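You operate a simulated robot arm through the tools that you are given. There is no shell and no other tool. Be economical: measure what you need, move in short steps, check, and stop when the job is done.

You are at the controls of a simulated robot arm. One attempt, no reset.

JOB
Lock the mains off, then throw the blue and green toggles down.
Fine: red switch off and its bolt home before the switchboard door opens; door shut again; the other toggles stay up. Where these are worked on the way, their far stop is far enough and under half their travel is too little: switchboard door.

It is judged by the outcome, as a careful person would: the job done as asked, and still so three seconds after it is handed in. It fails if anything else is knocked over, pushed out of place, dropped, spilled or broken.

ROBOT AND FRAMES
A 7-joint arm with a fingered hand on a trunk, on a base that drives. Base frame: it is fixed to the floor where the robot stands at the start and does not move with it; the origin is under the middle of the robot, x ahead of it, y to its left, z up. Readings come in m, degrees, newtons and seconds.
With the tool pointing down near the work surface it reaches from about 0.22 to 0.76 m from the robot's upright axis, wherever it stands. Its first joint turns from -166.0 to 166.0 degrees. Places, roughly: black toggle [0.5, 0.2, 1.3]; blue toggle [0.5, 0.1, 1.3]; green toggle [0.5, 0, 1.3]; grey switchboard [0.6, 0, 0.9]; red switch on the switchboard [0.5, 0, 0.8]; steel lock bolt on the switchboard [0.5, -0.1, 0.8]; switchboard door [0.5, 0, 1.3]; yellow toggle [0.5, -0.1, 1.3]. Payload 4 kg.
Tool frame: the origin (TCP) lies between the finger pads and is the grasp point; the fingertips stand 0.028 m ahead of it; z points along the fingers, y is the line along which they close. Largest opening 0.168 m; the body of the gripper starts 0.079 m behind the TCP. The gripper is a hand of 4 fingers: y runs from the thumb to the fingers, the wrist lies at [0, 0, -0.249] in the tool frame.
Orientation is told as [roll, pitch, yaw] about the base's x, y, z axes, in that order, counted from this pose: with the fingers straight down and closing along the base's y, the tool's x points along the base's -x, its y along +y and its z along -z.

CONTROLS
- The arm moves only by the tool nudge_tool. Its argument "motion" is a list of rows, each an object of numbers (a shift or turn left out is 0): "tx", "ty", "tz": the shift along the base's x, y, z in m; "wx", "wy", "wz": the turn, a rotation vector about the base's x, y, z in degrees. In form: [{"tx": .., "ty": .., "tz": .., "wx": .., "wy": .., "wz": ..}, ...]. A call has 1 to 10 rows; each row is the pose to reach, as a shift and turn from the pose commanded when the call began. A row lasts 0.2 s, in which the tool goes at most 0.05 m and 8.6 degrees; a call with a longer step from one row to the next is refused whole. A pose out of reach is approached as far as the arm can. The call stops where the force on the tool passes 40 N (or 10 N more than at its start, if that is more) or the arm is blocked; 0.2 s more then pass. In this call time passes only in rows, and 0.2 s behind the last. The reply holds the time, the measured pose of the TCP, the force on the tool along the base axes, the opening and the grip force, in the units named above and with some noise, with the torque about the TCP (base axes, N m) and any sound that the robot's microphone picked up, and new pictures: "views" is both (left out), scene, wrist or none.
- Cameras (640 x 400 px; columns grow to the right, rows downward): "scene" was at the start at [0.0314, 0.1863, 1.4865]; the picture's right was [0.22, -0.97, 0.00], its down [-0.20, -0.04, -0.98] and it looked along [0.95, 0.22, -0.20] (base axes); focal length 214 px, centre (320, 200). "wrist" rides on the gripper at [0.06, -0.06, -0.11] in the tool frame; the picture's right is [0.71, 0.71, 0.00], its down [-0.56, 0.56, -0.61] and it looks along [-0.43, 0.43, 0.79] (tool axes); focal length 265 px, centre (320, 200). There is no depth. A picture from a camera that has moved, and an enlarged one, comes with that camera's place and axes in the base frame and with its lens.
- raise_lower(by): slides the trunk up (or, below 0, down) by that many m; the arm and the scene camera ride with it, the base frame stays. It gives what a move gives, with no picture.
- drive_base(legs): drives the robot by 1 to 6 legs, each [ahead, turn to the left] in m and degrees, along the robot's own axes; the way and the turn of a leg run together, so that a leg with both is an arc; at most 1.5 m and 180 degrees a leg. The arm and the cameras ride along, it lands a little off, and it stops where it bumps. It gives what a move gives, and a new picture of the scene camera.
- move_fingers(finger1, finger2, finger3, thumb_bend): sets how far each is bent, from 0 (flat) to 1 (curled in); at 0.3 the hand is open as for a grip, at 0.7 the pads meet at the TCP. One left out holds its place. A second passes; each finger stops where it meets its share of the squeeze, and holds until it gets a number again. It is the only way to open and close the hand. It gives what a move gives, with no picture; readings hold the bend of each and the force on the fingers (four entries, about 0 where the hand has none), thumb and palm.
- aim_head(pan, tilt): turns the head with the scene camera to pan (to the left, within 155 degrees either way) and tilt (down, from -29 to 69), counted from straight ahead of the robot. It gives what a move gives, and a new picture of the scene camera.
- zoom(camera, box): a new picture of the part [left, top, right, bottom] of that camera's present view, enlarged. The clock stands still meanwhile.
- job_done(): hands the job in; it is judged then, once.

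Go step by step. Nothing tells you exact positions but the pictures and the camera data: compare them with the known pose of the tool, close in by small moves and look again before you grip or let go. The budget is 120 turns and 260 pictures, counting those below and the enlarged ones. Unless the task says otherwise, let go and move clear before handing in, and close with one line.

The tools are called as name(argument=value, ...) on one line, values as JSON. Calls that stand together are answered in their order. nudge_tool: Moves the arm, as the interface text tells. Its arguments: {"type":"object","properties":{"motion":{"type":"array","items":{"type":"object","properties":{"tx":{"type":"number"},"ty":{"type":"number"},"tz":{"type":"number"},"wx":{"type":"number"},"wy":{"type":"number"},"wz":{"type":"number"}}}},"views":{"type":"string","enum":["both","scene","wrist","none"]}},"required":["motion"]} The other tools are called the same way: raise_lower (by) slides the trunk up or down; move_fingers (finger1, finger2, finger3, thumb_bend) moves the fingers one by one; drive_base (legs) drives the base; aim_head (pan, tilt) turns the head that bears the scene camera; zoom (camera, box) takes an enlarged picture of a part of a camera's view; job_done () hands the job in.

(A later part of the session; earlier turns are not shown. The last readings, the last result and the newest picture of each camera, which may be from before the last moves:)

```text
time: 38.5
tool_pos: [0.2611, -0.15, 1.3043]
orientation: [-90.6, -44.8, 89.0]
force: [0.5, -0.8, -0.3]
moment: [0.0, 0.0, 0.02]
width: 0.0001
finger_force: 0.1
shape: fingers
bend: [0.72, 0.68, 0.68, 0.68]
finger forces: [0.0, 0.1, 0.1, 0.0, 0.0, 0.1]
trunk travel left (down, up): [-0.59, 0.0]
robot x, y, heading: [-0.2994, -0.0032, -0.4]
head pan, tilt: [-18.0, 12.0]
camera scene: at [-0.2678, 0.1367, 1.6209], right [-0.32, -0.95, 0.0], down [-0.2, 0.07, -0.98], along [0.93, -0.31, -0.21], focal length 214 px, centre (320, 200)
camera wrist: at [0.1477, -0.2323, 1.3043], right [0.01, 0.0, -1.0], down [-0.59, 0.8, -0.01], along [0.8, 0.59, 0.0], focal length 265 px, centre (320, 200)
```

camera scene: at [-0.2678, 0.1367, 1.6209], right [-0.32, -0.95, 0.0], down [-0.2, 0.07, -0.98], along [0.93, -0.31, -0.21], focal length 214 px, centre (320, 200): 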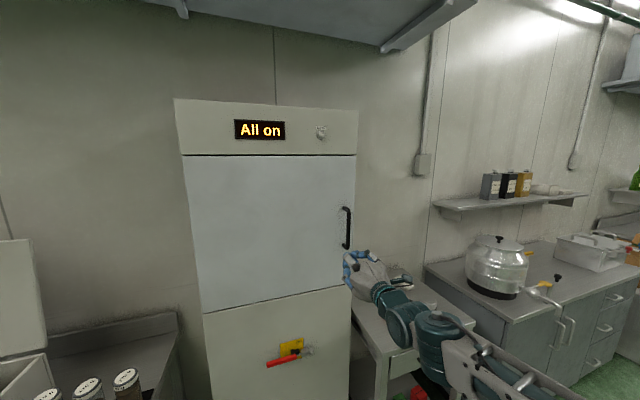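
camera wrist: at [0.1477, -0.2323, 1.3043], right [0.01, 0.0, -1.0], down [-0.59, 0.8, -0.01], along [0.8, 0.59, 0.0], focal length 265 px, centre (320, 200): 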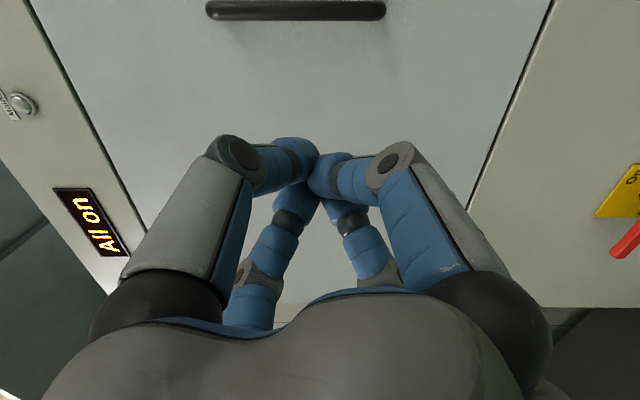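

The mains lamp is out. The handle is a vertical bar near [0.46, -0.222, 1.33]. I'll open the hand and approach to x 0.37.

move_fingers(finger1=0.4, finger2=0.4, finger3=0.4, thumb_bend=0.4)

nudge_tool(motion=[{"ty": -0.03, "tz": 0.01}, {"ty": -0.06, "tz": 0.024, "tx": 0.02}, {"ty": -0.072, "tz": 0.026, "tx": 0.06}, {"ty": -0.072, "tz": 0.026, "tx": 0.1}])

zoom(camera="scene", box=[290, 180, 418, 260])

```text
time: 39.5
tool_pos: [0.2602, -0.1493, 1.3037]
orientation: [-90.8, -44.9, 89.0]
force: [-0.6, 1.2, 1.2]
moment: [-0.04, 0.0, 0.0]
width: 0.0873
finger_force: 0.0
shape: fingers
bend: [0.4, 0.4, 0.4, 0.4]
finger forces: [0.0, 0.0, 0.0, 0.0, 0.0, 0.0]
trunk travel left (down, up): [-0.59, 0.0]
robot x, y, heading: [-0.2983, -0.0004, -0.8]
head pan, tilt: [-18.0, 12.0]
```

```text
time: 40.5
tool_pos: [0.3596, -0.2233, 1.3286]
orientation: [-90.7, -44.9, 89.0]
force: [0.6, -0.1, 0.3]
moment: [0.01, -0.04, 0.02]
width: 0.0872
finger_force: 0.0
shape: fingers
bend: [0.4, 0.4, 0.4, 0.4]
finger forces: [0.0, 0.0, 0.0, 0.0, 0.1, 0.0]
trunk travel left (down, up): [-0.59, 0.0]
robot x, y, heading: [-0.3, 0.0049, -0.8]
head pan, tilt: [-18.0, 12.0]
camera scene: at [-0.2668, 0.1369, 1.6208], right [-0.32, -0.95, 0.0], down [-0.2, 0.07, -0.98], along [0.93, -0.31, -0.21], focal length 214 px, centre (320, 200)
camera wrist: at [0.2478, -0.3061, 1.3282], right [0.01, 0.0, -1.0], down [-0.59, 0.8, -0.01], along [0.8, 0.59, 0.01], focal length 265 px, centre (320, 200)
```

scene: 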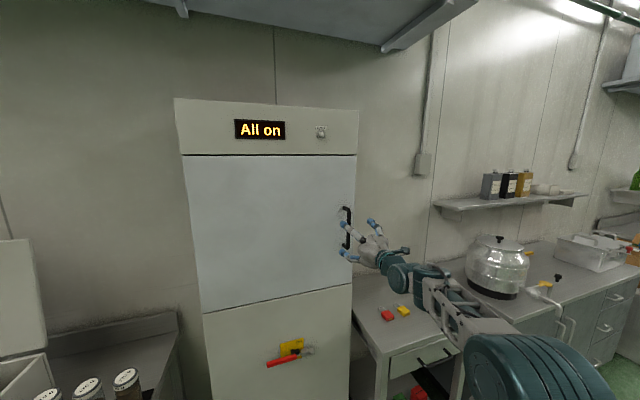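
wrist: 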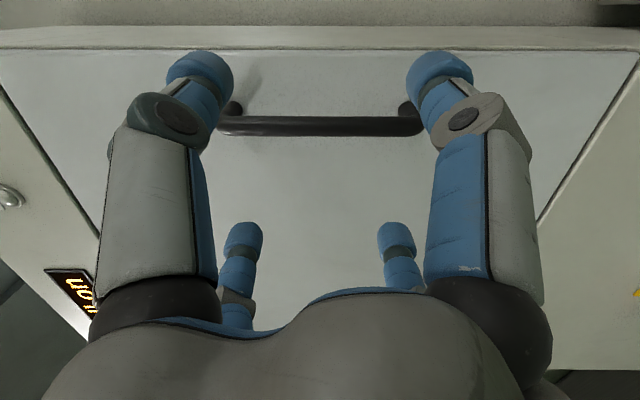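

```text
5.00 times, centred on (354, 220) of scene
camera zoom: at [-0.2668, 0.1369, 1.6208], right [-0.32, -0.95, 0.0], down [-0.2, 0.07, -0.98], along [0.93, -0.31, -0.21], focal length 1072 px, centre (150, 100)
```

zoom: 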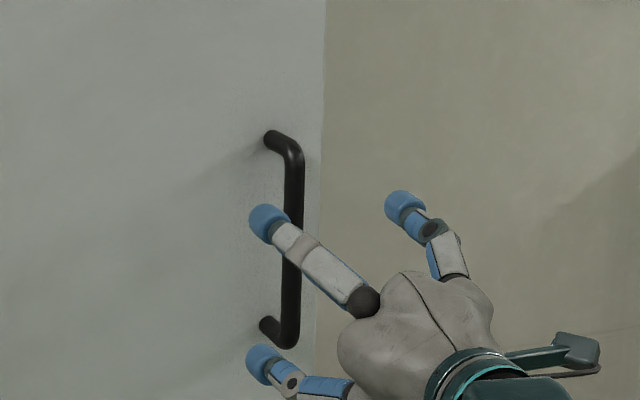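

The handle is pinned at about [0.453, -0.228, 1.329]. Advance so that the digits straddle it.

nudge_tool(motion=[{"tx": 0.03, "ty": -0.005}, {"tx": 0.06, "ty": -0.005}, {"tx": 0.08, "ty": -0.005}, {"tx": 0.09, "ty": -0.005}])

zoom(camera="scene", box=[290, 180, 418, 260])

```text
time: 41.5
tool_pos: [0.4496, -0.2269, 1.3308]
orientation: [-90.7, -44.9, 88.9]
force: [0.1, 0.6, 0.3]
moment: [0.04, 0.01, 0.0]
width: 0.0876
finger_force: 0.2
shape: fingers
bend: [0.4, 0.4, 0.4, 0.4]
finger forces: [0.0, 0.1, 0.1, 0.0, 0.0, 0.0]
trunk travel left (down, up): [-0.59, 0.0]
robot x, y, heading: [-0.2973, -0.0041, -1.0]
head pan, tilt: [-18.0, 12.0]
camera scene: at [-0.2675, 0.1367, 1.6209], right [-0.32, -0.95, 0.0], down [-0.2, 0.07, -0.98], along [0.93, -0.31, -0.21], focal length 214 px, centre (320, 200)
camera wrist: at [0.3378, -0.3094, 1.33], right [0.01, 0.0, -1.0], down [-0.59, 0.8, -0.01], along [0.8, 0.59, 0.01], focal length 265 px, centre (320, 200)
```

scene: 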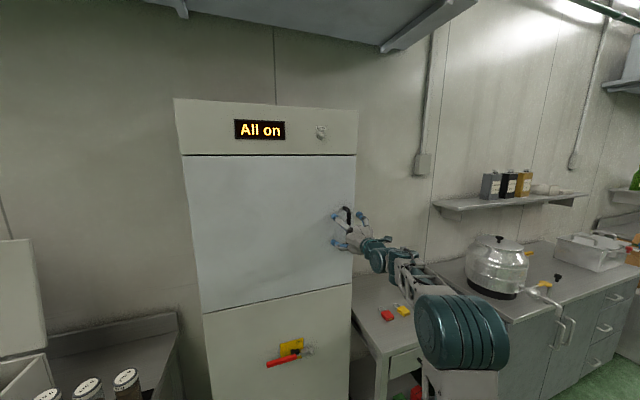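
wrist: 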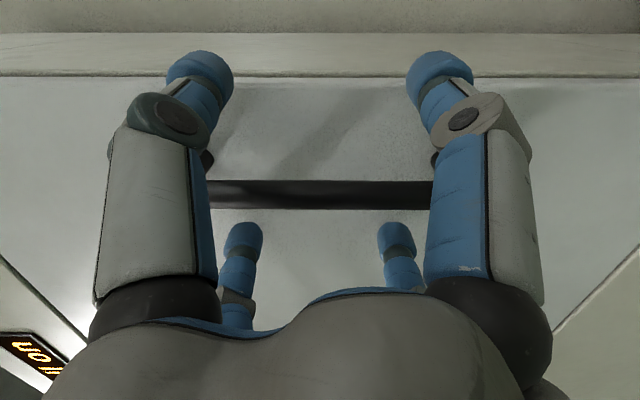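

```text
5.00 times, centred on (354, 220) of scene
camera zoom: at [-0.2675, 0.1367, 1.6209], right [-0.32, -0.95, 0.0], down [-0.2, 0.07, -0.98], along [0.93, -0.31, -0.21], focal length 1072 px, centre (150, 100)
```

zoom: 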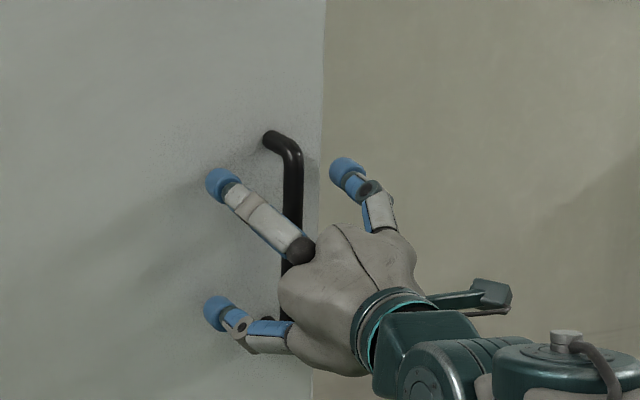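

Digits straddle the bar. Closing on it.

move_fingers(finger1=0.75, finger2=0.75, finger3=0.75, thumb_bend=0.75)

nudge_tool(motion=[{"tx": -0.015}, {"tx": -0.03}])

```text
time: 42.5
tool_pos: [0.4499, -0.2263, 1.3309]
orientation: [-90.8, -44.9, 89.0]
force: [2.2, 0.3, 1.3]
moment: [0.03, -0.02, 0.0]
width: 0.0008
finger_force: 18.5
shape: fingers
bend: [0.72, 0.72, 0.72, 0.69]
finger forces: [8.4, 8.5, 8.8, 0.0, 11.0, 0.0]
trunk travel left (down, up): [-0.59, 0.0]
robot x, y, heading: [-0.2999, 0.0017, -0.5]
head pan, tilt: [-18.0, 12.0]
```

```text
time: 43.0
tool_pos: [0.421, -0.2242, 1.3301]
orientation: [-90.7, -44.9, 89.2]
force: [1.8, 2.0, 3.2]
moment: [-0.03, 0.0, -0.06]
width: 0.0003
finger_force: 15.0
shape: fingers
bend: [0.72, 0.72, 0.72, 0.69]
finger forces: [0.0, 9.7, 9.0, 0.0, 10.4, 0.0]
trunk travel left (down, up): [-0.59, 0.0]
robot x, y, heading: [-0.2981, 0.0011, -0.5]
head pan, tilt: [-18.0, 12.0]
camera scene: at [-0.2682, 0.1373, 1.6209], right [-0.32, -0.95, 0.0], down [-0.2, 0.07, -0.98], along [0.93, -0.31, -0.21], focal length 214 px, centre (320, 200)
camera wrist: at [0.3076, -0.3068, 1.3299], right [0.01, 0.0, -1.0], down [-0.6, 0.8, -0.01], along [0.8, 0.6, 0.01], focal length 265 px, centre (320, 200)
```

scene: 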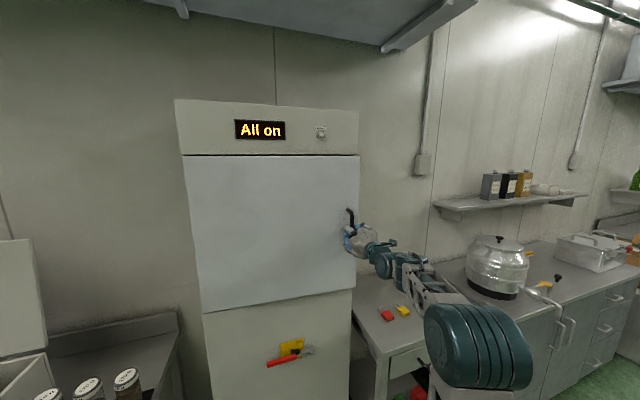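
wrist: 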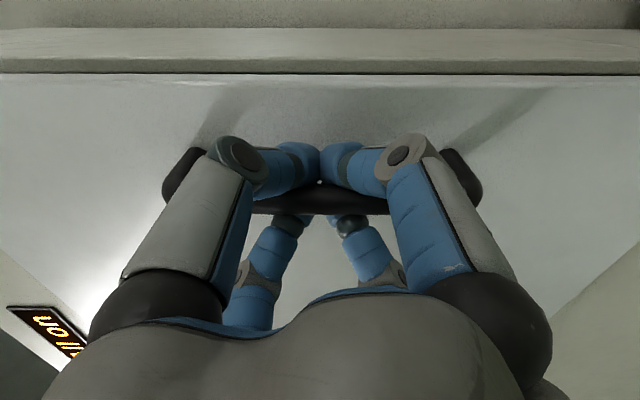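

The door has cracked open while the hand holds the handle. I'll continue on the arc about the left hinge with a little yaw.

nudge_tool(motion=[{"tx": -0.039, "ty": 0.008, "wz": -3}, {"tx": -0.077, "ty": 0.018, "wz": -6}, {"tx": -0.114, "ty": 0.03, "wz": -9}, {"tx": -0.151, "ty": 0.045, "wz": -12}, {"tx": -0.186, "ty": 0.062, "wz": -15}])

```text
time: 44.2
tool_pos: [0.2341, -0.1648, 1.3308]
orientation: [-90.9, -45.0, 74.2]
force: [0.3, 3.2, 1.3]
moment: [0.02, -0.03, 0.0]
width: 0.0
finger_force: 1.7
shape: fingers
bend: [0.72, 0.73, 0.72, 0.71]
finger forces: [0.0, 1.8, 1.4, 0.0, 0.1, 0.1]
trunk travel left (down, up): [-0.59, 0.0]
robot x, y, heading: [-0.296, 0.0021, -0.4]
head pan, tilt: [-18.0, 12.0]
camera scene: at [-0.2685, 0.138, 1.6209], right [-0.32, -0.95, 0.0], down [-0.2, 0.07, -0.98], along [0.93, -0.31, -0.21], focal length 214 px, centre (320, 200)
camera wrist: at [0.1042, -0.2141, 1.3303], right [0.01, 0.0, -1.0], down [-0.37, 0.93, -0.01], along [0.93, 0.37, 0.01], focal length 265 px, centre (320, 200)
```

scene: 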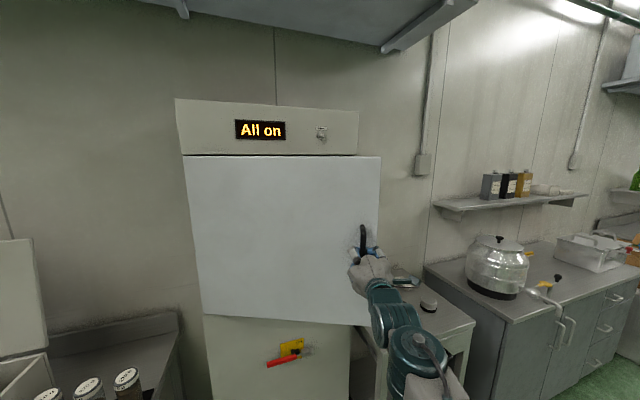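
wrist: 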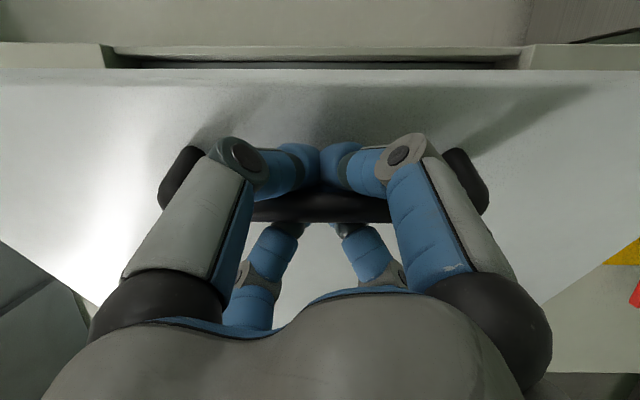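

nudge_tool(motion=[{"tx": -0.034, "ty": 0.02, "wz": -4}, {"tx": -0.058, "ty": 0.037, "wz": -8}, {"tx": -0.09, "ty": 0.062, "wz": -12}])

```text
time: 45.0
tool_pos: [0.1402, -0.1015, 1.3293]
orientation: [-90.7, -45.0, 62.0]
force: [-1.3, 0.4, -0.3]
moment: [0.06, 0.01, 0.05]
width: 0.0
finger_force: 0.1
shape: fingers
bend: [0.72, 0.73, 0.73, 0.72]
finger forces: [0.0, 0.2, 0.0, 0.0, 0.1, 0.0]
trunk travel left (down, up): [-0.59, 0.0]
robot x, y, heading: [-0.3017, -0.0014, -0.6]
head pan, tilt: [-18.0, 12.0]
camera scene: at [-0.2694, 0.1379, 1.6208], right [-0.32, -0.95, 0.0], down [-0.2, 0.07, -0.98], along [0.93, -0.31, -0.21], focal length 214 px, centre (320, 200)
camera wrist: at [0.0036, -0.1231, 1.3295], right [0.01, -0.01, -1.0], down [-0.16, 0.99, -0.01], along [0.99, 0.16, 0.01], focal length 265 px, centre (320, 200)
```

scene: 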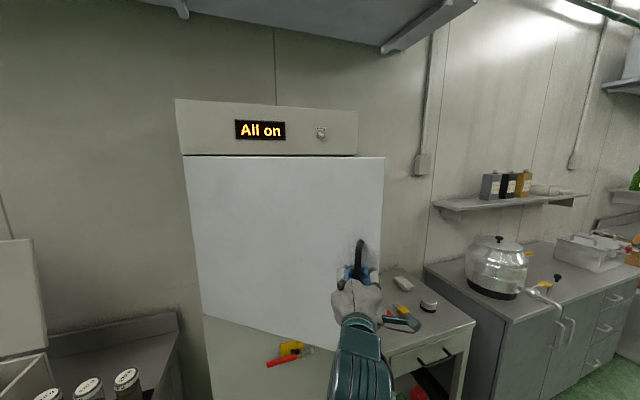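
wrist: 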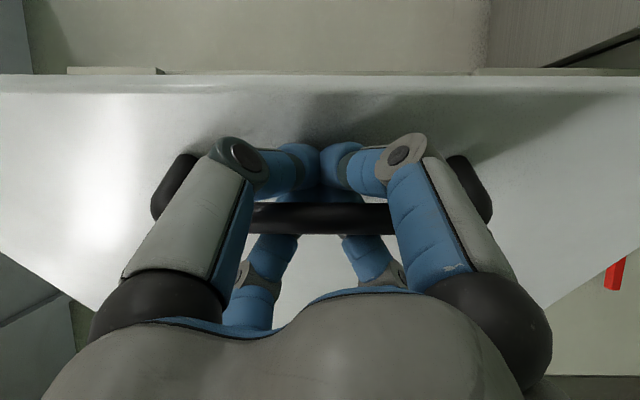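

The door is at about 35°. I'll release the handle, back the base off, and then push the door's inner side.

move_fingers(finger1=0.25, finger2=0.25, finger3=0.25, thumb_bend=0.25)

drive_base(legs=[[-0.2, 0]])

```text
time: 46.0
tool_pos: [0.1427, -0.1003, 1.3302]
orientation: [-90.9, -44.9, 62.0]
force: [0.7, -0.5, -0.4]
moment: [0.01, -0.02, -0.01]
width: 0.1261
finger_force: 0.1
shape: fingers
bend: [0.25, 0.25, 0.25, 0.25]
finger forces: [0.0, 0.0, 0.0, 0.1, 0.0, 0.0]
trunk travel left (down, up): [-0.59, 0.0]
robot x, y, heading: [-0.2997, 0.0011, -0.3]
head pan, tilt: [-18.0, 12.0]
```

```text
time: 47.6
tool_pos: [-0.0559, -0.1, 1.3291]
orientation: [-90.8, -45.0, 61.8]
force: [-0.5, -0.8, 0.9]
moment: [-0.02, 0.03, 0.01]
width: 0.126
finger_force: 0.1
shape: fingers
bend: [0.25, 0.25, 0.25, 0.25]
finger forces: [0.0, 0.1, 0.1, 0.0, 0.0, 0.1]
trunk travel left (down, up): [-0.59, 0.0]
robot x, y, heading: [-0.4989, 0.0016, -1.0]
head pan, tilt: [-18.0, 12.0]
camera scene: at [-0.4658, 0.1394, 1.6209], right [-0.32, -0.95, 0.0], down [-0.2, 0.07, -0.98], along [0.93, -0.32, -0.21], focal length 214 px, centre (320, 200)
```

scene: 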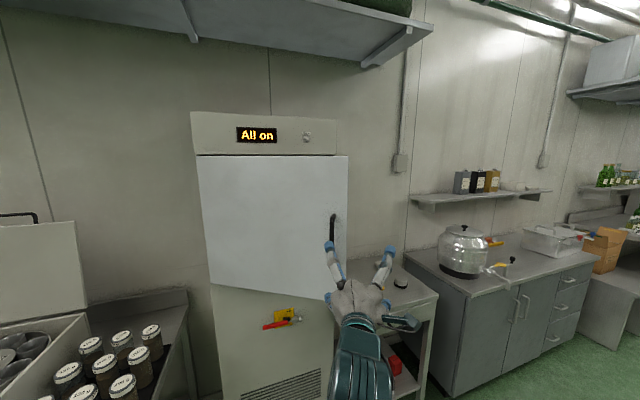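

Closing to a beak, then moving around the door's free edge (around [0.15, -0.165]) on its right side.

move_fingers(finger1=0.7, finger2=0.7, finger3=0.7, thumb_bend=0.7)

nudge_tool(motion=[{"ty": -0.04, "wz": 6}, {"ty": -0.08, "wz": 12}, {"ty": -0.12, "wz": 18}, {"ty": -0.16, "wz": 24}, {"ty": -0.19, "wz": 27}, {"ty": -0.19, "tx": 0.05, "wz": 27}, {"ty": -0.19, "tx": 0.1, "wz": 27}, {"ty": -0.19, "tx": 0.15, "wz": 27}, {"ty": -0.19, "tx": 0.2, "wz": 27}, {"ty": -0.19, "tx": 0.24, "wz": 27}])

```text
time: 48.6
tool_pos: [-0.0551, -0.0999, 1.3305]
orientation: [-90.8, -45.1, 61.9]
force: [0.4, 0.0, -0.4]
moment: [-0.01, 0.03, 0.01]
width: 0.0016
finger_force: 0.1
shape: fingers
bend: [0.69, 0.69, 0.69, 0.69]
finger forces: [0.0, 0.0, 0.1, 0.0, 0.0, 0.1]
trunk travel left (down, up): [-0.59, 0.0]
robot x, y, heading: [-0.4959, 0.004, -0.8]
head pan, tilt: [-18.0, 12.0]
```

```text
time: 50.8
tool_pos: [0.0014, -0.2193, 1.341]
orientation: [-90.8, -45.1, 88.7]
force: [-0.4, -0.2, 0.1]
moment: [-0.02, -0.01, -0.01]
width: 0.0015
finger_force: 0.1
shape: fingers
bend: [0.69, 0.69, 0.69, 0.69]
finger forces: [0.1, 0.0, 0.0, 0.0, 0.1, 0.0]
out of reach, approached as far as the arm can: row 5, 6, 7, 8, 9, 10
trunk travel left (down, up): [-0.59, 0.0]
robot x, y, heading: [-0.4958, 0.0031, -0.8]
head pan, tilt: [-18.0, 12.0]
camera scene: at [-0.4657, 0.1384, 1.621], right [-0.32, -0.95, 0.0], down [-0.2, 0.07, -0.98], along [0.93, -0.32, -0.21], focal length 214 px, centre (320, 200)
camera wrist: at [-0.1113, -0.3014, 1.3398], right [0.01, 0.0, -1.0], down [-0.59, 0.81, -0.01], along [0.81, 0.59, 0.01], focal length 265 px, centre (320, 200)
```

scene: 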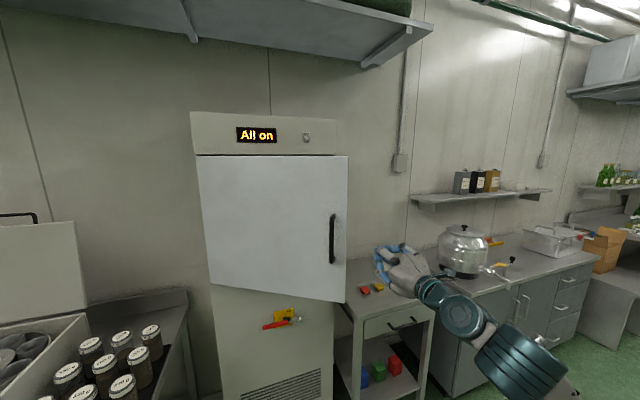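
wrist: 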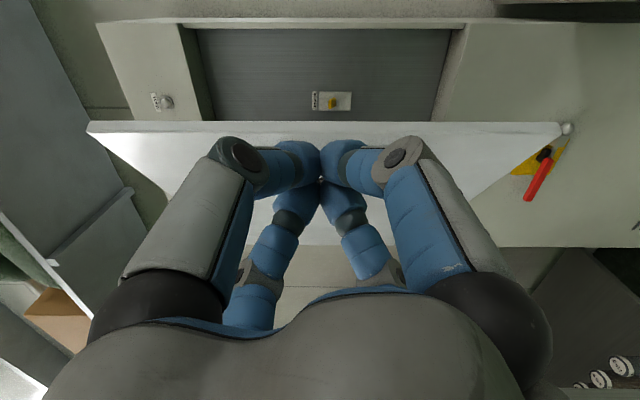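

The arm is near its height limit here. I'll drop to z about 1.2 and then move out and forward.

nudge_tool(motion=[{"tz": -0.045}, {"tz": -0.09, "ty": -0.02}, {"tz": -0.13, "ty": -0.05}, {"tz": -0.14, "ty": -0.06, "tx": 0.04}, {"tz": -0.14, "ty": -0.06, "tx": 0.09}, {"tz": -0.14, "ty": -0.06, "tx": 0.14}, {"tz": -0.14, "ty": -0.06, "tx": 0.19}, {"tz": -0.14, "ty": -0.06, "tx": 0.23}])

```text
time: 52.6
tool_pos: [0.0023, -0.1995, 1.3051]
orientation: [-90.7, -45.0, 88.9]
force: [-0.4, 0.2, 0.7]
moment: [-0.04, 0.02, 0.0]
width: 0.0015
finger_force: 0.0
shape: fingers
bend: [0.69, 0.69, 0.69, 0.69]
finger forces: [0.0, 0.0, 0.0, 0.0, 0.0, 0.0]
out of reach, approached as far as the arm can: row 1, 2, 3, 4, 5, 6, 7, 8
trunk travel left (down, up): [-0.59, 0.0]
robot x, y, heading: [-0.4968, 0.007, -0.9]
head pan, tilt: [-18.0, 12.0]
camera scene: at [-0.4657, 0.1383, 1.621], right [-0.32, -0.95, 0.0], down [-0.2, 0.07, -0.98], along [0.93, -0.32, -0.21], focal length 214 px, centre (320, 200)
camera wrist: at [-0.1106, -0.2807, 1.304], right [0.01, 0.0, -1.0], down [-0.59, 0.81, -0.01], along [0.81, 0.59, 0.01], focal length 265 px, centre (320, 200)
```

scene: 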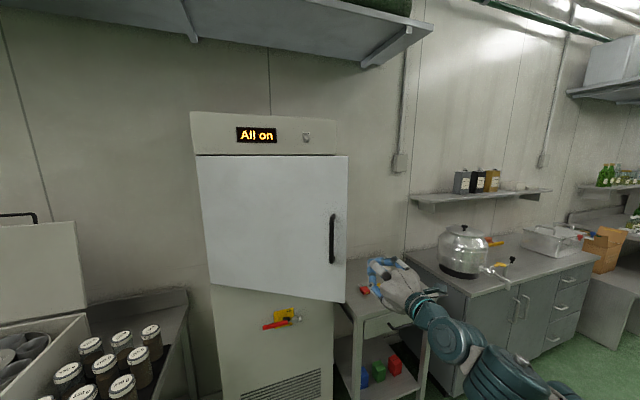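
wrist: 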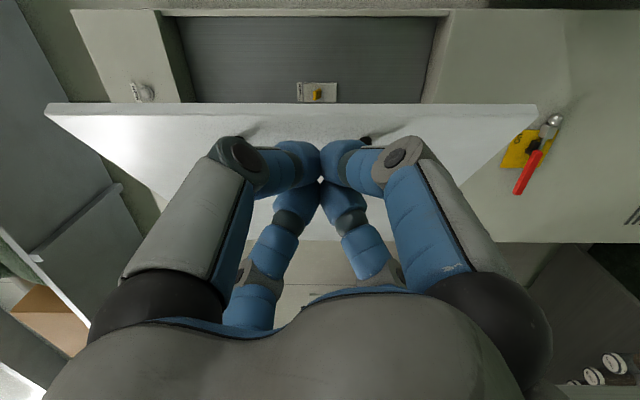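

Something at a joint limit is holding the arm. I'll unroll the wrist 45° back while shifting.

nudge_tool(motion=[{"wx": 8}, {"wx": 16}, {"wx": 24}, {"wx": 32}, {"wx": 40}, {"wx": 45, "ty": -0.02}, {"wx": 45, "ty": -0.05}, {"wx": 45, "ty": -0.07}], views="scene")

```text
time: 54.4
tool_pos: [-0.0234, -0.2345, 1.3155]
orientation: [-0.7, -89.1, -1.0]
force: [0.1, 0.1, 0.2]
moment: [0.04, -0.01, -0.01]
width: 0.0014
finger_force: 0.1
shape: fingers
bend: [0.69, 0.69, 0.69, 0.69]
finger forces: [0.0, 0.0, 0.0, 0.0, 0.1, 0.0]
out of reach, approached as far as the arm can: row 6, 7, 8
trunk travel left (down, up): [-0.59, 0.0]
robot x, y, heading: [-0.4987, 0.0021, -0.5]
head pan, tilt: [-18.0, 12.0]
camera scene: at [-0.4652, 0.1392, 1.6209], right [-0.32, -0.95, 0.0], down [-0.2, 0.07, -0.98], along [0.93, -0.32, -0.21], focal length 214 px, centre (320, 200)
```

scene: 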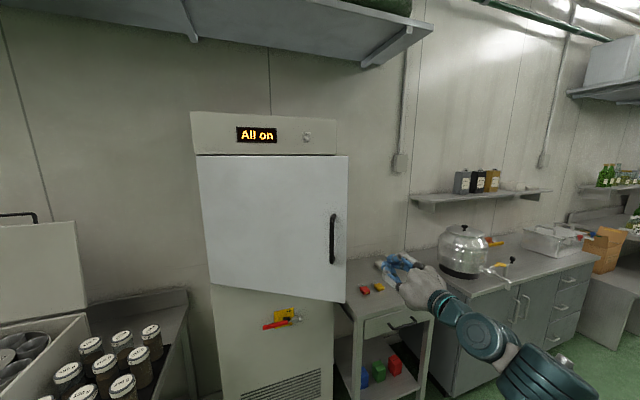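

nudge_tool(motion=[{"wz": 8}, {"wz": 16}, {"wz": 24}, {"wz": 24, "ty": -0.03}, {"wz": 24, "ty": -0.03, "tx": 0.04}, {"wz": 24, "ty": -0.03, "tx": 0.08}], views="scene")

```text
time: 55.8
tool_pos: [0.0052, -0.2198, 1.3848]
orientation: [-1.5, -89.0, 24.0]
force: [0.7, 0.6, -0.5]
moment: [-0.01, 0.03, 0.01]
width: 0.0017
finger_force: 0.0
shape: fingers
bend: [0.69, 0.69, 0.69, 0.69]
finger forces: [0.0, 0.0, 0.1, 0.0, 0.0, 0.0]
out of reach, approached as far as the arm can: row 1, 2, 3, 4, 5, 6
trunk travel left (down, up): [-0.59, 0.0]
robot x, y, heading: [-0.4968, 0.0029, -0.8]
head pan, tilt: [-18.0, 12.0]
camera scene: at [-0.4619, 0.1398, 1.6207], right [-0.32, -0.95, 0.0], down [-0.2, 0.07, -0.98], along [0.93, -0.32, -0.21], focal length 214 px, centre (320, 200)
```

scene: 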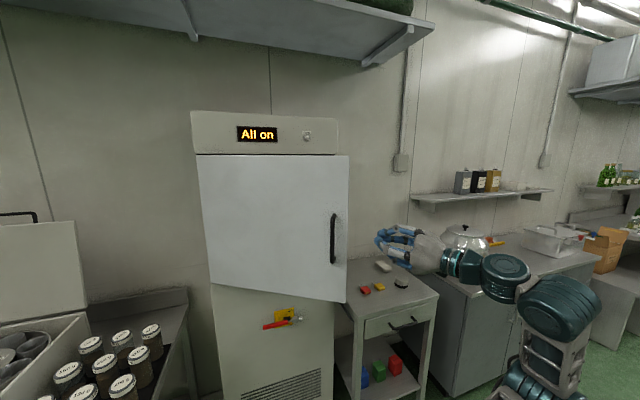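

The arm is limited on that side, so I'll use the base: turn right a bit, then drive ahead to bring the hand inside the door edge.

drive_base(legs=[[0, -10]])

```text
time: 56.9
tool_pos: [-0.045, -0.3054, 1.3857]
orientation: [-3.0, -89.2, 15.5]
force: [-0.2, -0.4, 0.1]
moment: [0.01, 0.02, 0.01]
width: 0.0018
finger_force: 0.0
shape: fingers
bend: [0.69, 0.69, 0.69, 0.69]
finger forces: [0.0, 0.1, 0.1, 0.1, 0.1, 0.1]
trunk travel left (down, up): [-0.59, 0.0]
robot x, y, heading: [-0.4996, 0.0028, -10.9]
head pan, tilt: [-18.0, 12.0]
camera scene: at [-0.4428, 0.1314, 1.621], right [-0.48, -0.88, 0.0], down [-0.18, 0.1, -0.98], along [0.86, -0.47, -0.21], focal length 214 px, centre (320, 200)
```

scene: 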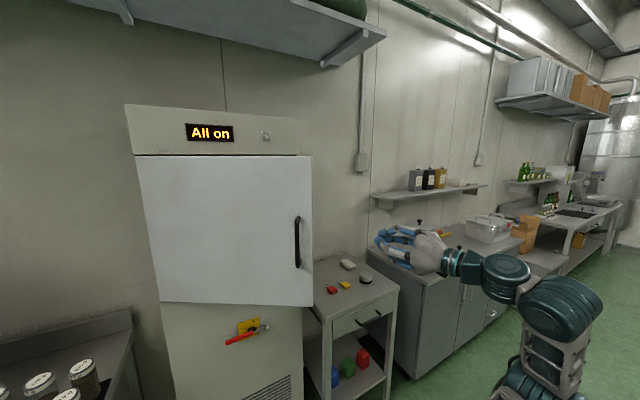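

drive_base(legs=[[0.25, 0]])

nudge_tool(motion=[{"tz": -0.02, "ty": 0.02}])

```text
time: 58.8
tool_pos: [0.2048, -0.355, 1.3849]
orientation: [-2.4, -89.0, 14.5]
force: [0.2, -0.3, -0.2]
moment: [0.04, 0.03, 0.03]
width: 0.0016
finger_force: 0.1
shape: fingers
bend: [0.69, 0.69, 0.69, 0.69]
finger forces: [0.0, 0.1, 0.0, 0.0, 0.0, 0.0]
trunk travel left (down, up): [-0.59, 0.0]
robot x, y, heading: [-0.2459, -0.0423, -10.9]
head pan, tilt: [-18.0, 12.0]
camera scene: at [-0.1924, 0.0836, 1.6209], right [-0.48, -0.87, 0.0], down [-0.18, 0.1, -0.98], along [0.86, -0.47, -0.21], focal length 214 px, centre (320, 200)
```

scene: 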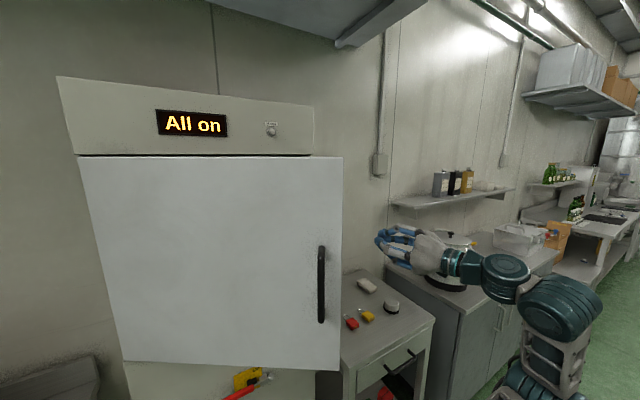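

```text
time: 59.2
tool_pos: [0.2034, -0.347, 1.3829]
orientation: [-0.8, -88.9, 13.0]
force: [-1.3, 0.3, -0.1]
moment: [-0.01, -0.05, 0.03]
width: 0.0014
finger_force: 0.1
shape: fingers
bend: [0.69, 0.69, 0.69, 0.69]
finger forces: [0.0, 0.1, 0.1, 0.0, 0.0, 0.1]
out of reach, approached as far as the arm can: row 1
trunk travel left (down, up): [-0.59, 0.0]
robot x, y, heading: [-0.2474, -0.0413, -10.9]
head pan, tilt: [-18.0, 12.0]
camera scene: at [-0.1931, 0.0834, 1.6209], right [-0.48, -0.87, 0.0], down [-0.18, 0.1, -0.98], along [0.86, -0.47, -0.21], focal length 214 px, centre (320, 200)
camera wrist: at [0.1078, -0.4293, 1.3247], right [-0.16, 0.69, -0.71], down [-0.71, 0.42, 0.57], along [0.69, 0.59, 0.42], focal length 265 px, centre (320, 200)
```

scene: 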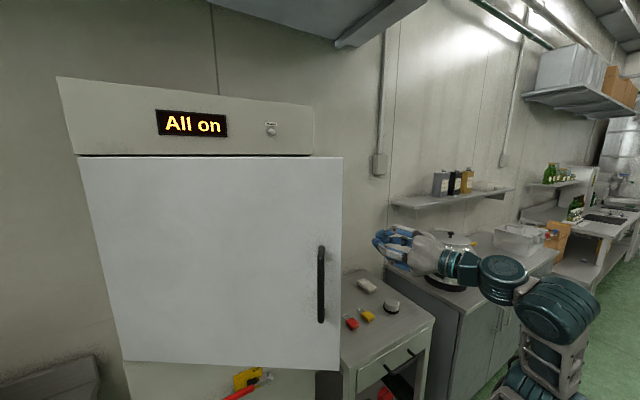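
wrist: 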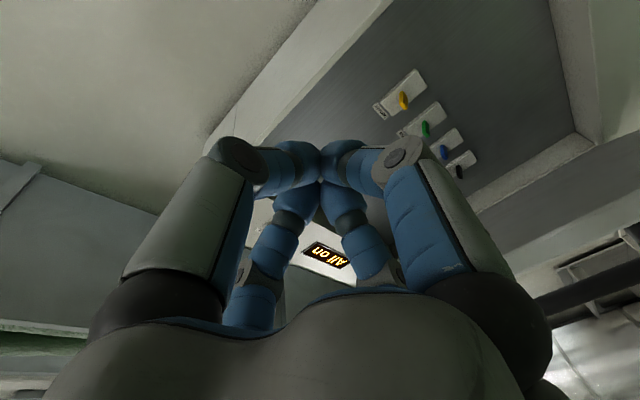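

The hand is now inside the door edge and the toggles are visible. I'll turn the base left to sweep the hand behind the door.

drive_base(legs=[[0, 25]])

nudge_tool(motion=[{"ty": 0.01}], views="wrist")

```text
time: 60.9
tool_pos: [0.2906, -0.1213, 1.3838]
orientation: [-2.7, -88.8, 40.6]
force: [-0.2, 0.2, 0.0]
moment: [-0.03, -0.02, -0.02]
width: 0.0018
finger_force: 0.1
shape: fingers
bend: [0.69, 0.69, 0.69, 0.69]
finger forces: [0.0, 0.0, 0.1, 0.0, 0.0, 0.1]
trunk travel left (down, up): [-0.59, 0.0]
robot x, y, heading: [-0.2458, -0.0462, 14.5]
head pan, tilt: [-18.0, 12.0]
camera scene: at [-0.2526, 0.095, 1.6209], right [-0.06, -1.0, 0.0], down [-0.21, 0.01, -0.98], along [0.98, -0.06, -0.21], focal length 214 px, centre (320, 200)
```

scene: 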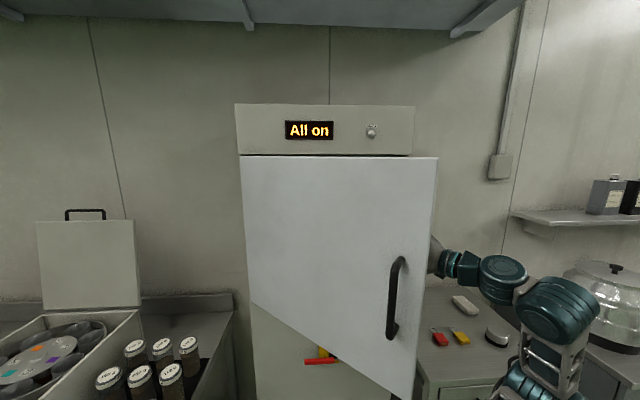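

```text
time: 61.3
tool_pos: [0.2893, -0.1111, 1.3832]
orientation: [-2.7, -88.9, 40.4]
force: [0.0, -0.1, 0.9]
moment: [-0.02, 0.02, -0.03]
width: 0.0017
finger_force: 0.1
shape: fingers
bend: [0.69, 0.69, 0.69, 0.69]
finger forces: [0.1, 0.1, 0.1, 0.0, 0.0, 0.1]
trunk travel left (down, up): [-0.59, 0.0]
robot x, y, heading: [-0.2489, -0.0459, 14.7]
head pan, tilt: [-18.0, 12.0]
camera wrist: at [0.2388, -0.2263, 1.3249], right [-0.44, 0.55, -0.71], down [-0.82, 0.07, 0.57], along [0.36, 0.83, 0.42], focal length 265 px, centre (320, 200)
```

wrist: 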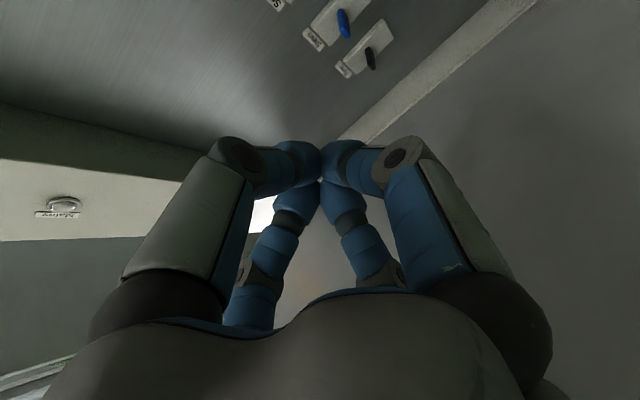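

Now inside the door. Push with the arm: left and back towards me.

nudge_tool(motion=[{"ty": 0.04}, {"ty": 0.08, "tx": -0.01}, {"ty": 0.12, "tx": -0.03}, {"ty": 0.16, "tx": -0.06}, {"ty": 0.19, "tx": -0.09}, {"ty": 0.22, "tx": -0.12}])

```text
time: 62.2
tool_pos: [0.2464, 0.0181, 1.3845]
orientation: [41.4, -88.7, -6.0]
force: [-0.1, -3.0, -0.3]
moment: [0.01, 0.03, 0.3]
width: 0.0016
finger_force: 1.4
shape: fingers
bend: [0.69, 0.69, 0.69, 0.69]
finger forces: [0.0, 2.6, 0.1, 0.1, 0.0, 0.2]
trunk travel left (down, up): [-0.59, 0.0]
robot x, y, heading: [-0.2462, -0.0461, 14.5]
head pan, tilt: [-18.0, 12.0]
stopped in row 4: the force on the tool passed its limit at 85 N (the readings are from after the stop); the commanded pose is now the measured one
camera scene: at [-0.2536, 0.0944, 1.6209], right [-0.06, -1.0, 0.0], down [-0.21, 0.01, -0.98], along [0.98, -0.06, -0.21], focal length 214 px, centre (320, 200)
camera wrist: at [0.189, -0.0938, 1.3249], right [-0.43, 0.58, -0.7], down [-0.81, 0.1, 0.58], along [0.4, 0.81, 0.43], focal length 265 px, centre (320, 200)
```

scene: 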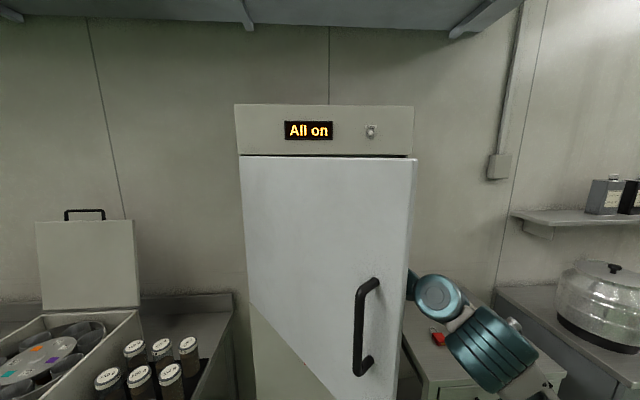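
wrist: 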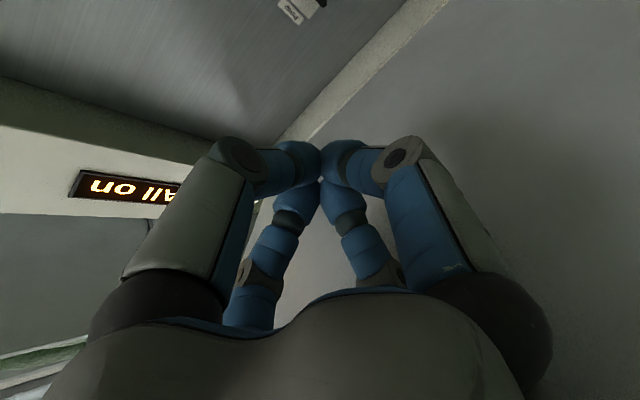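

The door is moving; the stop was an impact spike. I'll continue with smaller steps, then back the base off to give the door room.

nudge_tool(motion=[{"ty": 0.01, "tx": -0.003}, {"ty": 0.02, "tx": -0.008}, {"ty": 0.032, "tx": -0.015}, {"ty": 0.044, "tx": -0.022}, {"ty": 0.056, "tx": -0.03}, {"ty": 0.068, "tx": -0.038}], views="none")

drive_base(legs=[[-0.1, 0]])

```text
time: 62.7
tool_pos: [0.2445, 0.0177, 1.3848]
orientation: [62.9, -88.1, -29.4]
force: [6.4, -12.1, -3.9]
moment: [0.02, -0.38, 1.21]
width: 0.0013
finger_force: 7.2
shape: fingers
bend: [0.69, 0.69, 0.69, 0.69]
finger forces: [0.0, 12.5, 0.1, 0.0, 0.1, 0.8]
trunk travel left (down, up): [-0.59, 0.0]
robot x, y, heading: [-0.2476, -0.0422, 14.3]
head pan, tilt: [-18.0, 12.0]
stopped in row 2: the force on the tool passed its limit at 56 N (the readings are from after the stop); the commanded pose is now the measured one
```

```text
time: 63.9
tool_pos: [0.1474, -0.0032, 1.3834]
orientation: [58.5, -88.3, -24.4]
force: [-0.2, 0.4, -0.2]
moment: [-0.01, 0.01, -0.01]
width: 0.0017
finger_force: 0.0
shape: fingers
bend: [0.69, 0.69, 0.69, 0.69]
finger forces: [0.0, 0.0, 0.1, 0.1, 0.0, 0.1]
trunk travel left (down, up): [-0.59, 0.0]
robot x, y, heading: [-0.3478, -0.073, 14.5]
head pan, tilt: [-18.0, 12.0]
camera scene: at [-0.3512, 0.0692, 1.6209], right [-0.06, -1.0, 0.0], down [-0.21, 0.01, -0.98], along [0.98, -0.06, -0.21], focal length 214 px, centre (320, 200)
```

scene: 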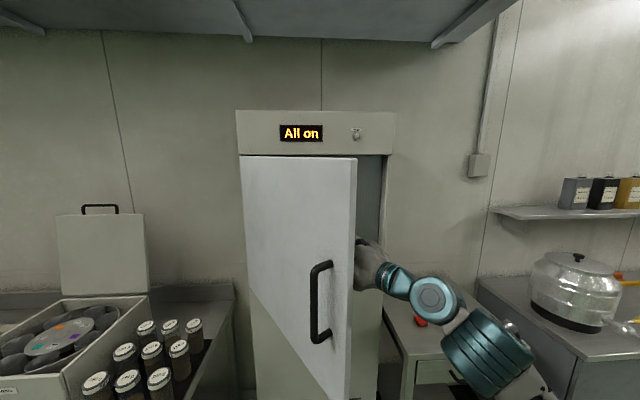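

Backing opened it to about 55°. I'll turn the base left to push it on.

drive_base(legs=[[0, 15]])

```text
time: 65.1
tool_pos: [0.114, 0.1222, 1.3833]
orientation: [57.2, -88.3, -8.3]
force: [0.4, 0.5, -0.7]
moment: [-0.03, -0.02, 0.02]
width: 0.0016
finger_force: 0.1
shape: fingers
bend: [0.69, 0.69, 0.69, 0.69]
finger forces: [0.0, 0.1, 0.0, 0.0, 0.0, 0.1]
trunk travel left (down, up): [-0.59, 0.0]
robot x, y, heading: [-0.3431, -0.0679, 29.3]
head pan, tilt: [-18.0, 12.0]
camera scene: at [-0.3851, 0.0639, 1.6209], right [0.2, -0.98, 0.0], down [-0.2, -0.04, -0.98], along [0.96, 0.19, -0.21], focal length 214 px, centre (320, 200)
```

scene: 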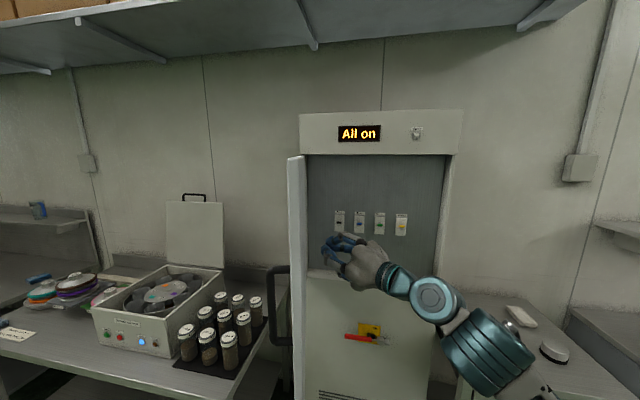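

The door's at about 73° and the toggles are exposed. Keep turning to bring it to its stop.

drive_base(legs=[[0, 22]])

aim_head(pan=-30, tilt=15)

```text
time: 66.7
tool_pos: [0.007, 0.2828, 1.3837]
orientation: [57.6, -88.2, 13.7]
force: [0.3, 0.3, 0.1]
moment: [-0.02, -0.02, -0.01]
width: 0.0021
finger_force: 0.1
shape: fingers
bend: [0.68, 0.7, 0.68, 0.69]
finger forces: [0.0, 0.0, 0.0, 0.0, 0.0, 0.0]
trunk travel left (down, up): [-0.59, 0.0]
robot x, y, heading: [-0.342, -0.072, 51.6]
head pan, tilt: [-18.0, 12.0]
camera scene: at [-0.432, 0.0386, 1.6209], right [0.55, -0.83, 0.0], down [-0.17, -0.12, -0.98], along [0.82, 0.54, -0.21], focal length 214 px, centre (320, 200)
```

scene: 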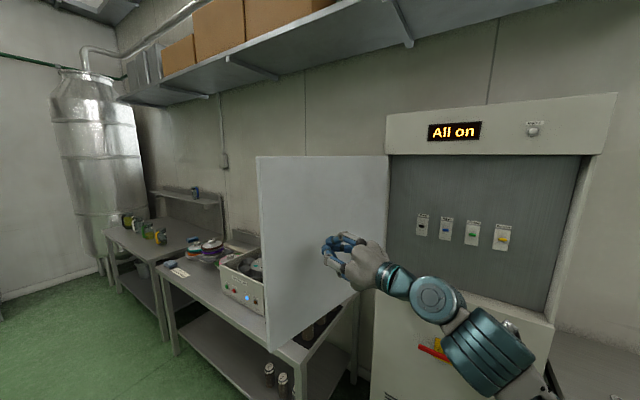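

```text
time: 67.5
tool_pos: [0.0073, 0.2812, 1.3849]
orientation: [58.0, -88.3, 13.2]
force: [0.2, -0.6, 0.7]
moment: [0.03, 0.0, 0.01]
width: 0.0021
finger_force: 0.1
shape: fingers
bend: [0.68, 0.7, 0.68, 0.69]
finger forces: [0.1, 0.1, 0.0, 0.0, 0.0, 0.0]
trunk travel left (down, up): [-0.59, 0.0]
robot x, y, heading: [-0.3441, -0.0708, 51.7]
head pan, tilt: [-30.0, 15.0]
camera scene: at [-0.4227, 0.0212, 1.616], right [0.37, -0.93, 0.0], down [-0.24, -0.1, -0.97], along [0.9, 0.36, -0.26], focal length 214 px, centre (320, 200)
```

scene: 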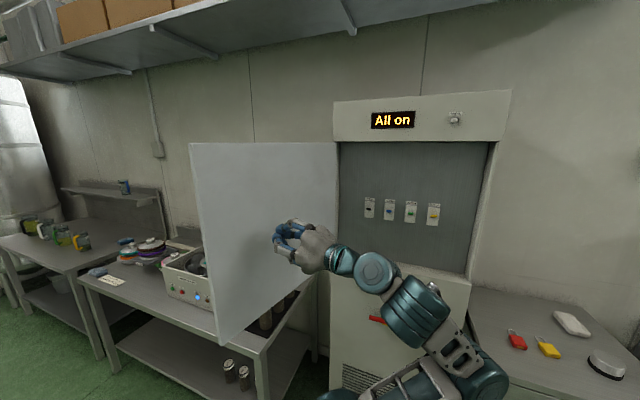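

The door is past 90° (about 100°). Now I'll turn back to face the toggles and look closely.

drive_base(legs=[[0, -50]])

aim_head(pan=0, tilt=15)

zoom(camera="scene", box=[220, 140, 420, 265])

```text
time: 70.1
tool_pos: [0.1508, -0.1191, 1.384]
orientation: [57.9, -88.3, -37.4]
force: [-0.2, -0.3, 1.0]
moment: [0.02, -0.01, -0.01]
width: 0.0022
finger_force: 0.1
shape: fingers
bend: [0.68, 0.7, 0.68, 0.69]
finger forces: [0.0, 0.0, 0.0, 0.0, 0.0, 0.1]
trunk travel left (down, up): [-0.59, 0.0]
robot x, y, heading: [-0.3487, -0.0691, 0.8]
head pan, tilt: [-30.0, 15.0]
camera scene: at [-0.3256, 0.0489, 1.616], right [-0.49, -0.87, 0.0], down [-0.23, 0.13, -0.97], along [0.84, -0.47, -0.26], focal length 214 px, centre (320, 200)
```

scene: 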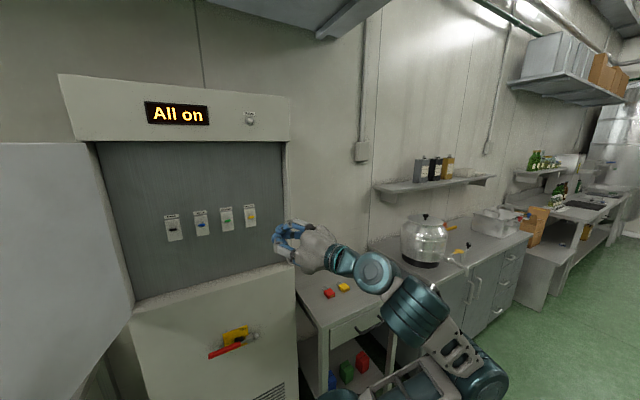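

```text
time: 71.1
tool_pos: [0.1509, -0.1199, 1.3832]
orientation: [57.9, -88.3, -37.3]
force: [-0.7, 0.0, -1.1]
moment: [-0.01, 0.05, -0.01]
width: 0.0021
finger_force: 0.2
shape: fingers
bend: [0.68, 0.7, 0.68, 0.69]
finger forces: [0.0, 0.0, 0.1, 0.0, 0.0, 0.0]
trunk travel left (down, up): [-0.59, 0.0]
robot x, y, heading: [-0.3446, -0.0723, 0.9]
head pan, tilt: [0.0, 15.0]
camera scene: at [-0.3138, 0.0959, 1.616], right [0.02, -1.0, 0.0], down [-0.26, 0.0, -0.97], along [0.97, 0.02, -0.26], focal length 214 px, centre (320, 200)
```

scene: 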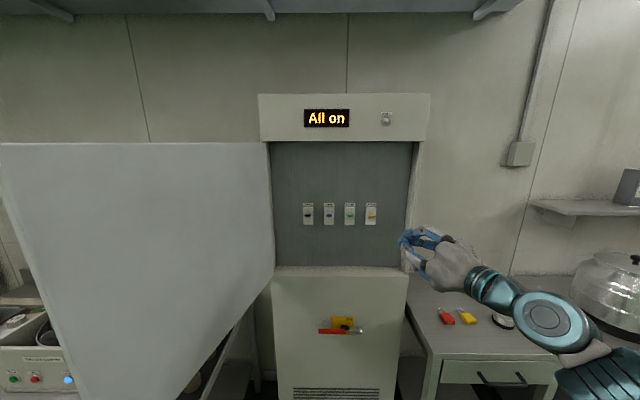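

```text
3.20 times, centred on (320, 202) of scene
camera zoom: at [-0.3138, 0.0959, 1.616], right [0.02, -1.0, 0.0], down [-0.26, 0.0, -0.97], along [0.97, 0.02, -0.26], focal length 686 px, centre (320, 192)
```

zoom: 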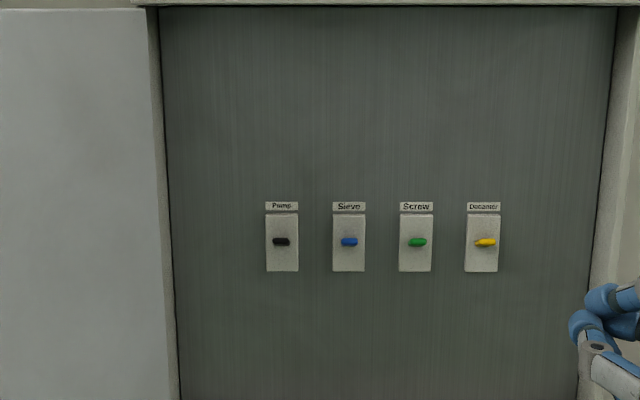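

I see the four toggles, with blue ("Sieve") around [0.555, 0.077, 1.317] and green ("Screw") around [0.555, -0.014, 1.317]. I'll straighten the tool and bring it in front of blue.

nudge_tool(motion=[{"wz": -7, "ty": 0.04}, {"wz": -14, "ty": 0.08}, {"wz": -20.6, "ty": 0.12}, {"wz": -20.6, "ty": 0.16}, {"wz": -20.6, "ty": 0.2, "tx": 0.02}])

```text
time: 72.3
tool_pos: [0.171, 0.0803, 1.385]
orientation: [57.8, -88.3, -57.7]
force: [0.5, 0.2, 0.1]
moment: [0.02, 0.0, 0.03]
width: 0.0021
finger_force: 0.0
shape: fingers
bend: [0.68, 0.7, 0.68, 0.69]
finger forces: [0.1, 0.0, 0.0, 0.1, 0.1, 0.0]
trunk travel left (down, up): [-0.59, 0.0]
robot x, y, heading: [-0.3465, -0.0676, 0.7]
head pan, tilt: [0.0, 15.0]
camera scene: at [-0.3133, 0.0968, 1.6158], right [0.02, -1.0, 0.0], down [-0.26, 0.0, -0.97], along [0.97, 0.02, -0.26], focal length 214 px, centre (320, 200)
camera wrist: at [0.0593, 0.0221, 1.326], right [-0.01, 0.72, -0.69], down [-0.61, 0.54, 0.58], along [0.8, 0.42, 0.43], focal length 265 px, centre (320, 200)
```

scene: 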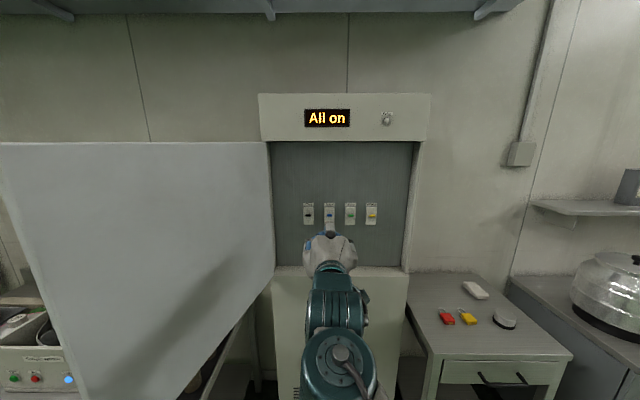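
wrist: 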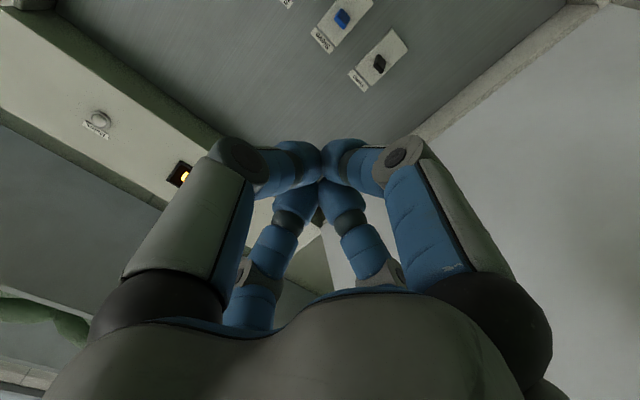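

nudge_tool(motion=[{"tx": 0.05, "ty": -0.008, "tz": 0.01}, {"tx": 0.1, "ty": -0.008, "tz": 0.01}, {"tx": 0.15, "ty": -0.008, "tz": 0.01}, {"tx": 0.2, "ty": -0.008, "tz": 0.01}, {"tx": 0.25, "ty": -0.008, "tz": 0.01}, {"tx": 0.29, "ty": -0.008, "tz": 0.01}])

zoom(camera="scene", box=[270, 170, 398, 250])

```text
refused: row 1 steps farther than a row can; nothing moved
```

```text
5.00 times, centred on (334, 210) of scene
camera zoom: at [-0.3133, 0.0968, 1.6158], right [0.02, -1.0, 0.0], down [-0.26, 0.0, -0.97], along [0.97, 0.02, -0.26], focal length 1072 px, centre (250, 150)
```

zoom: 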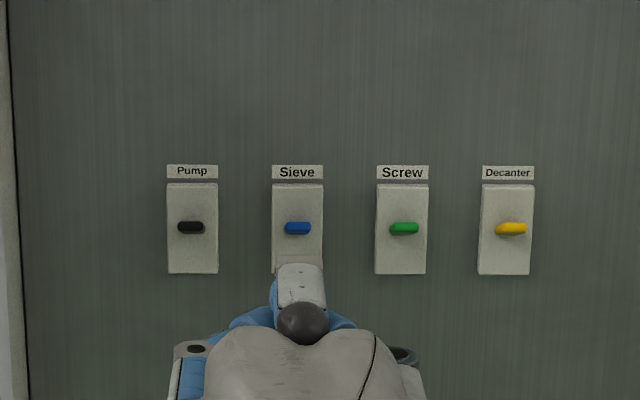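

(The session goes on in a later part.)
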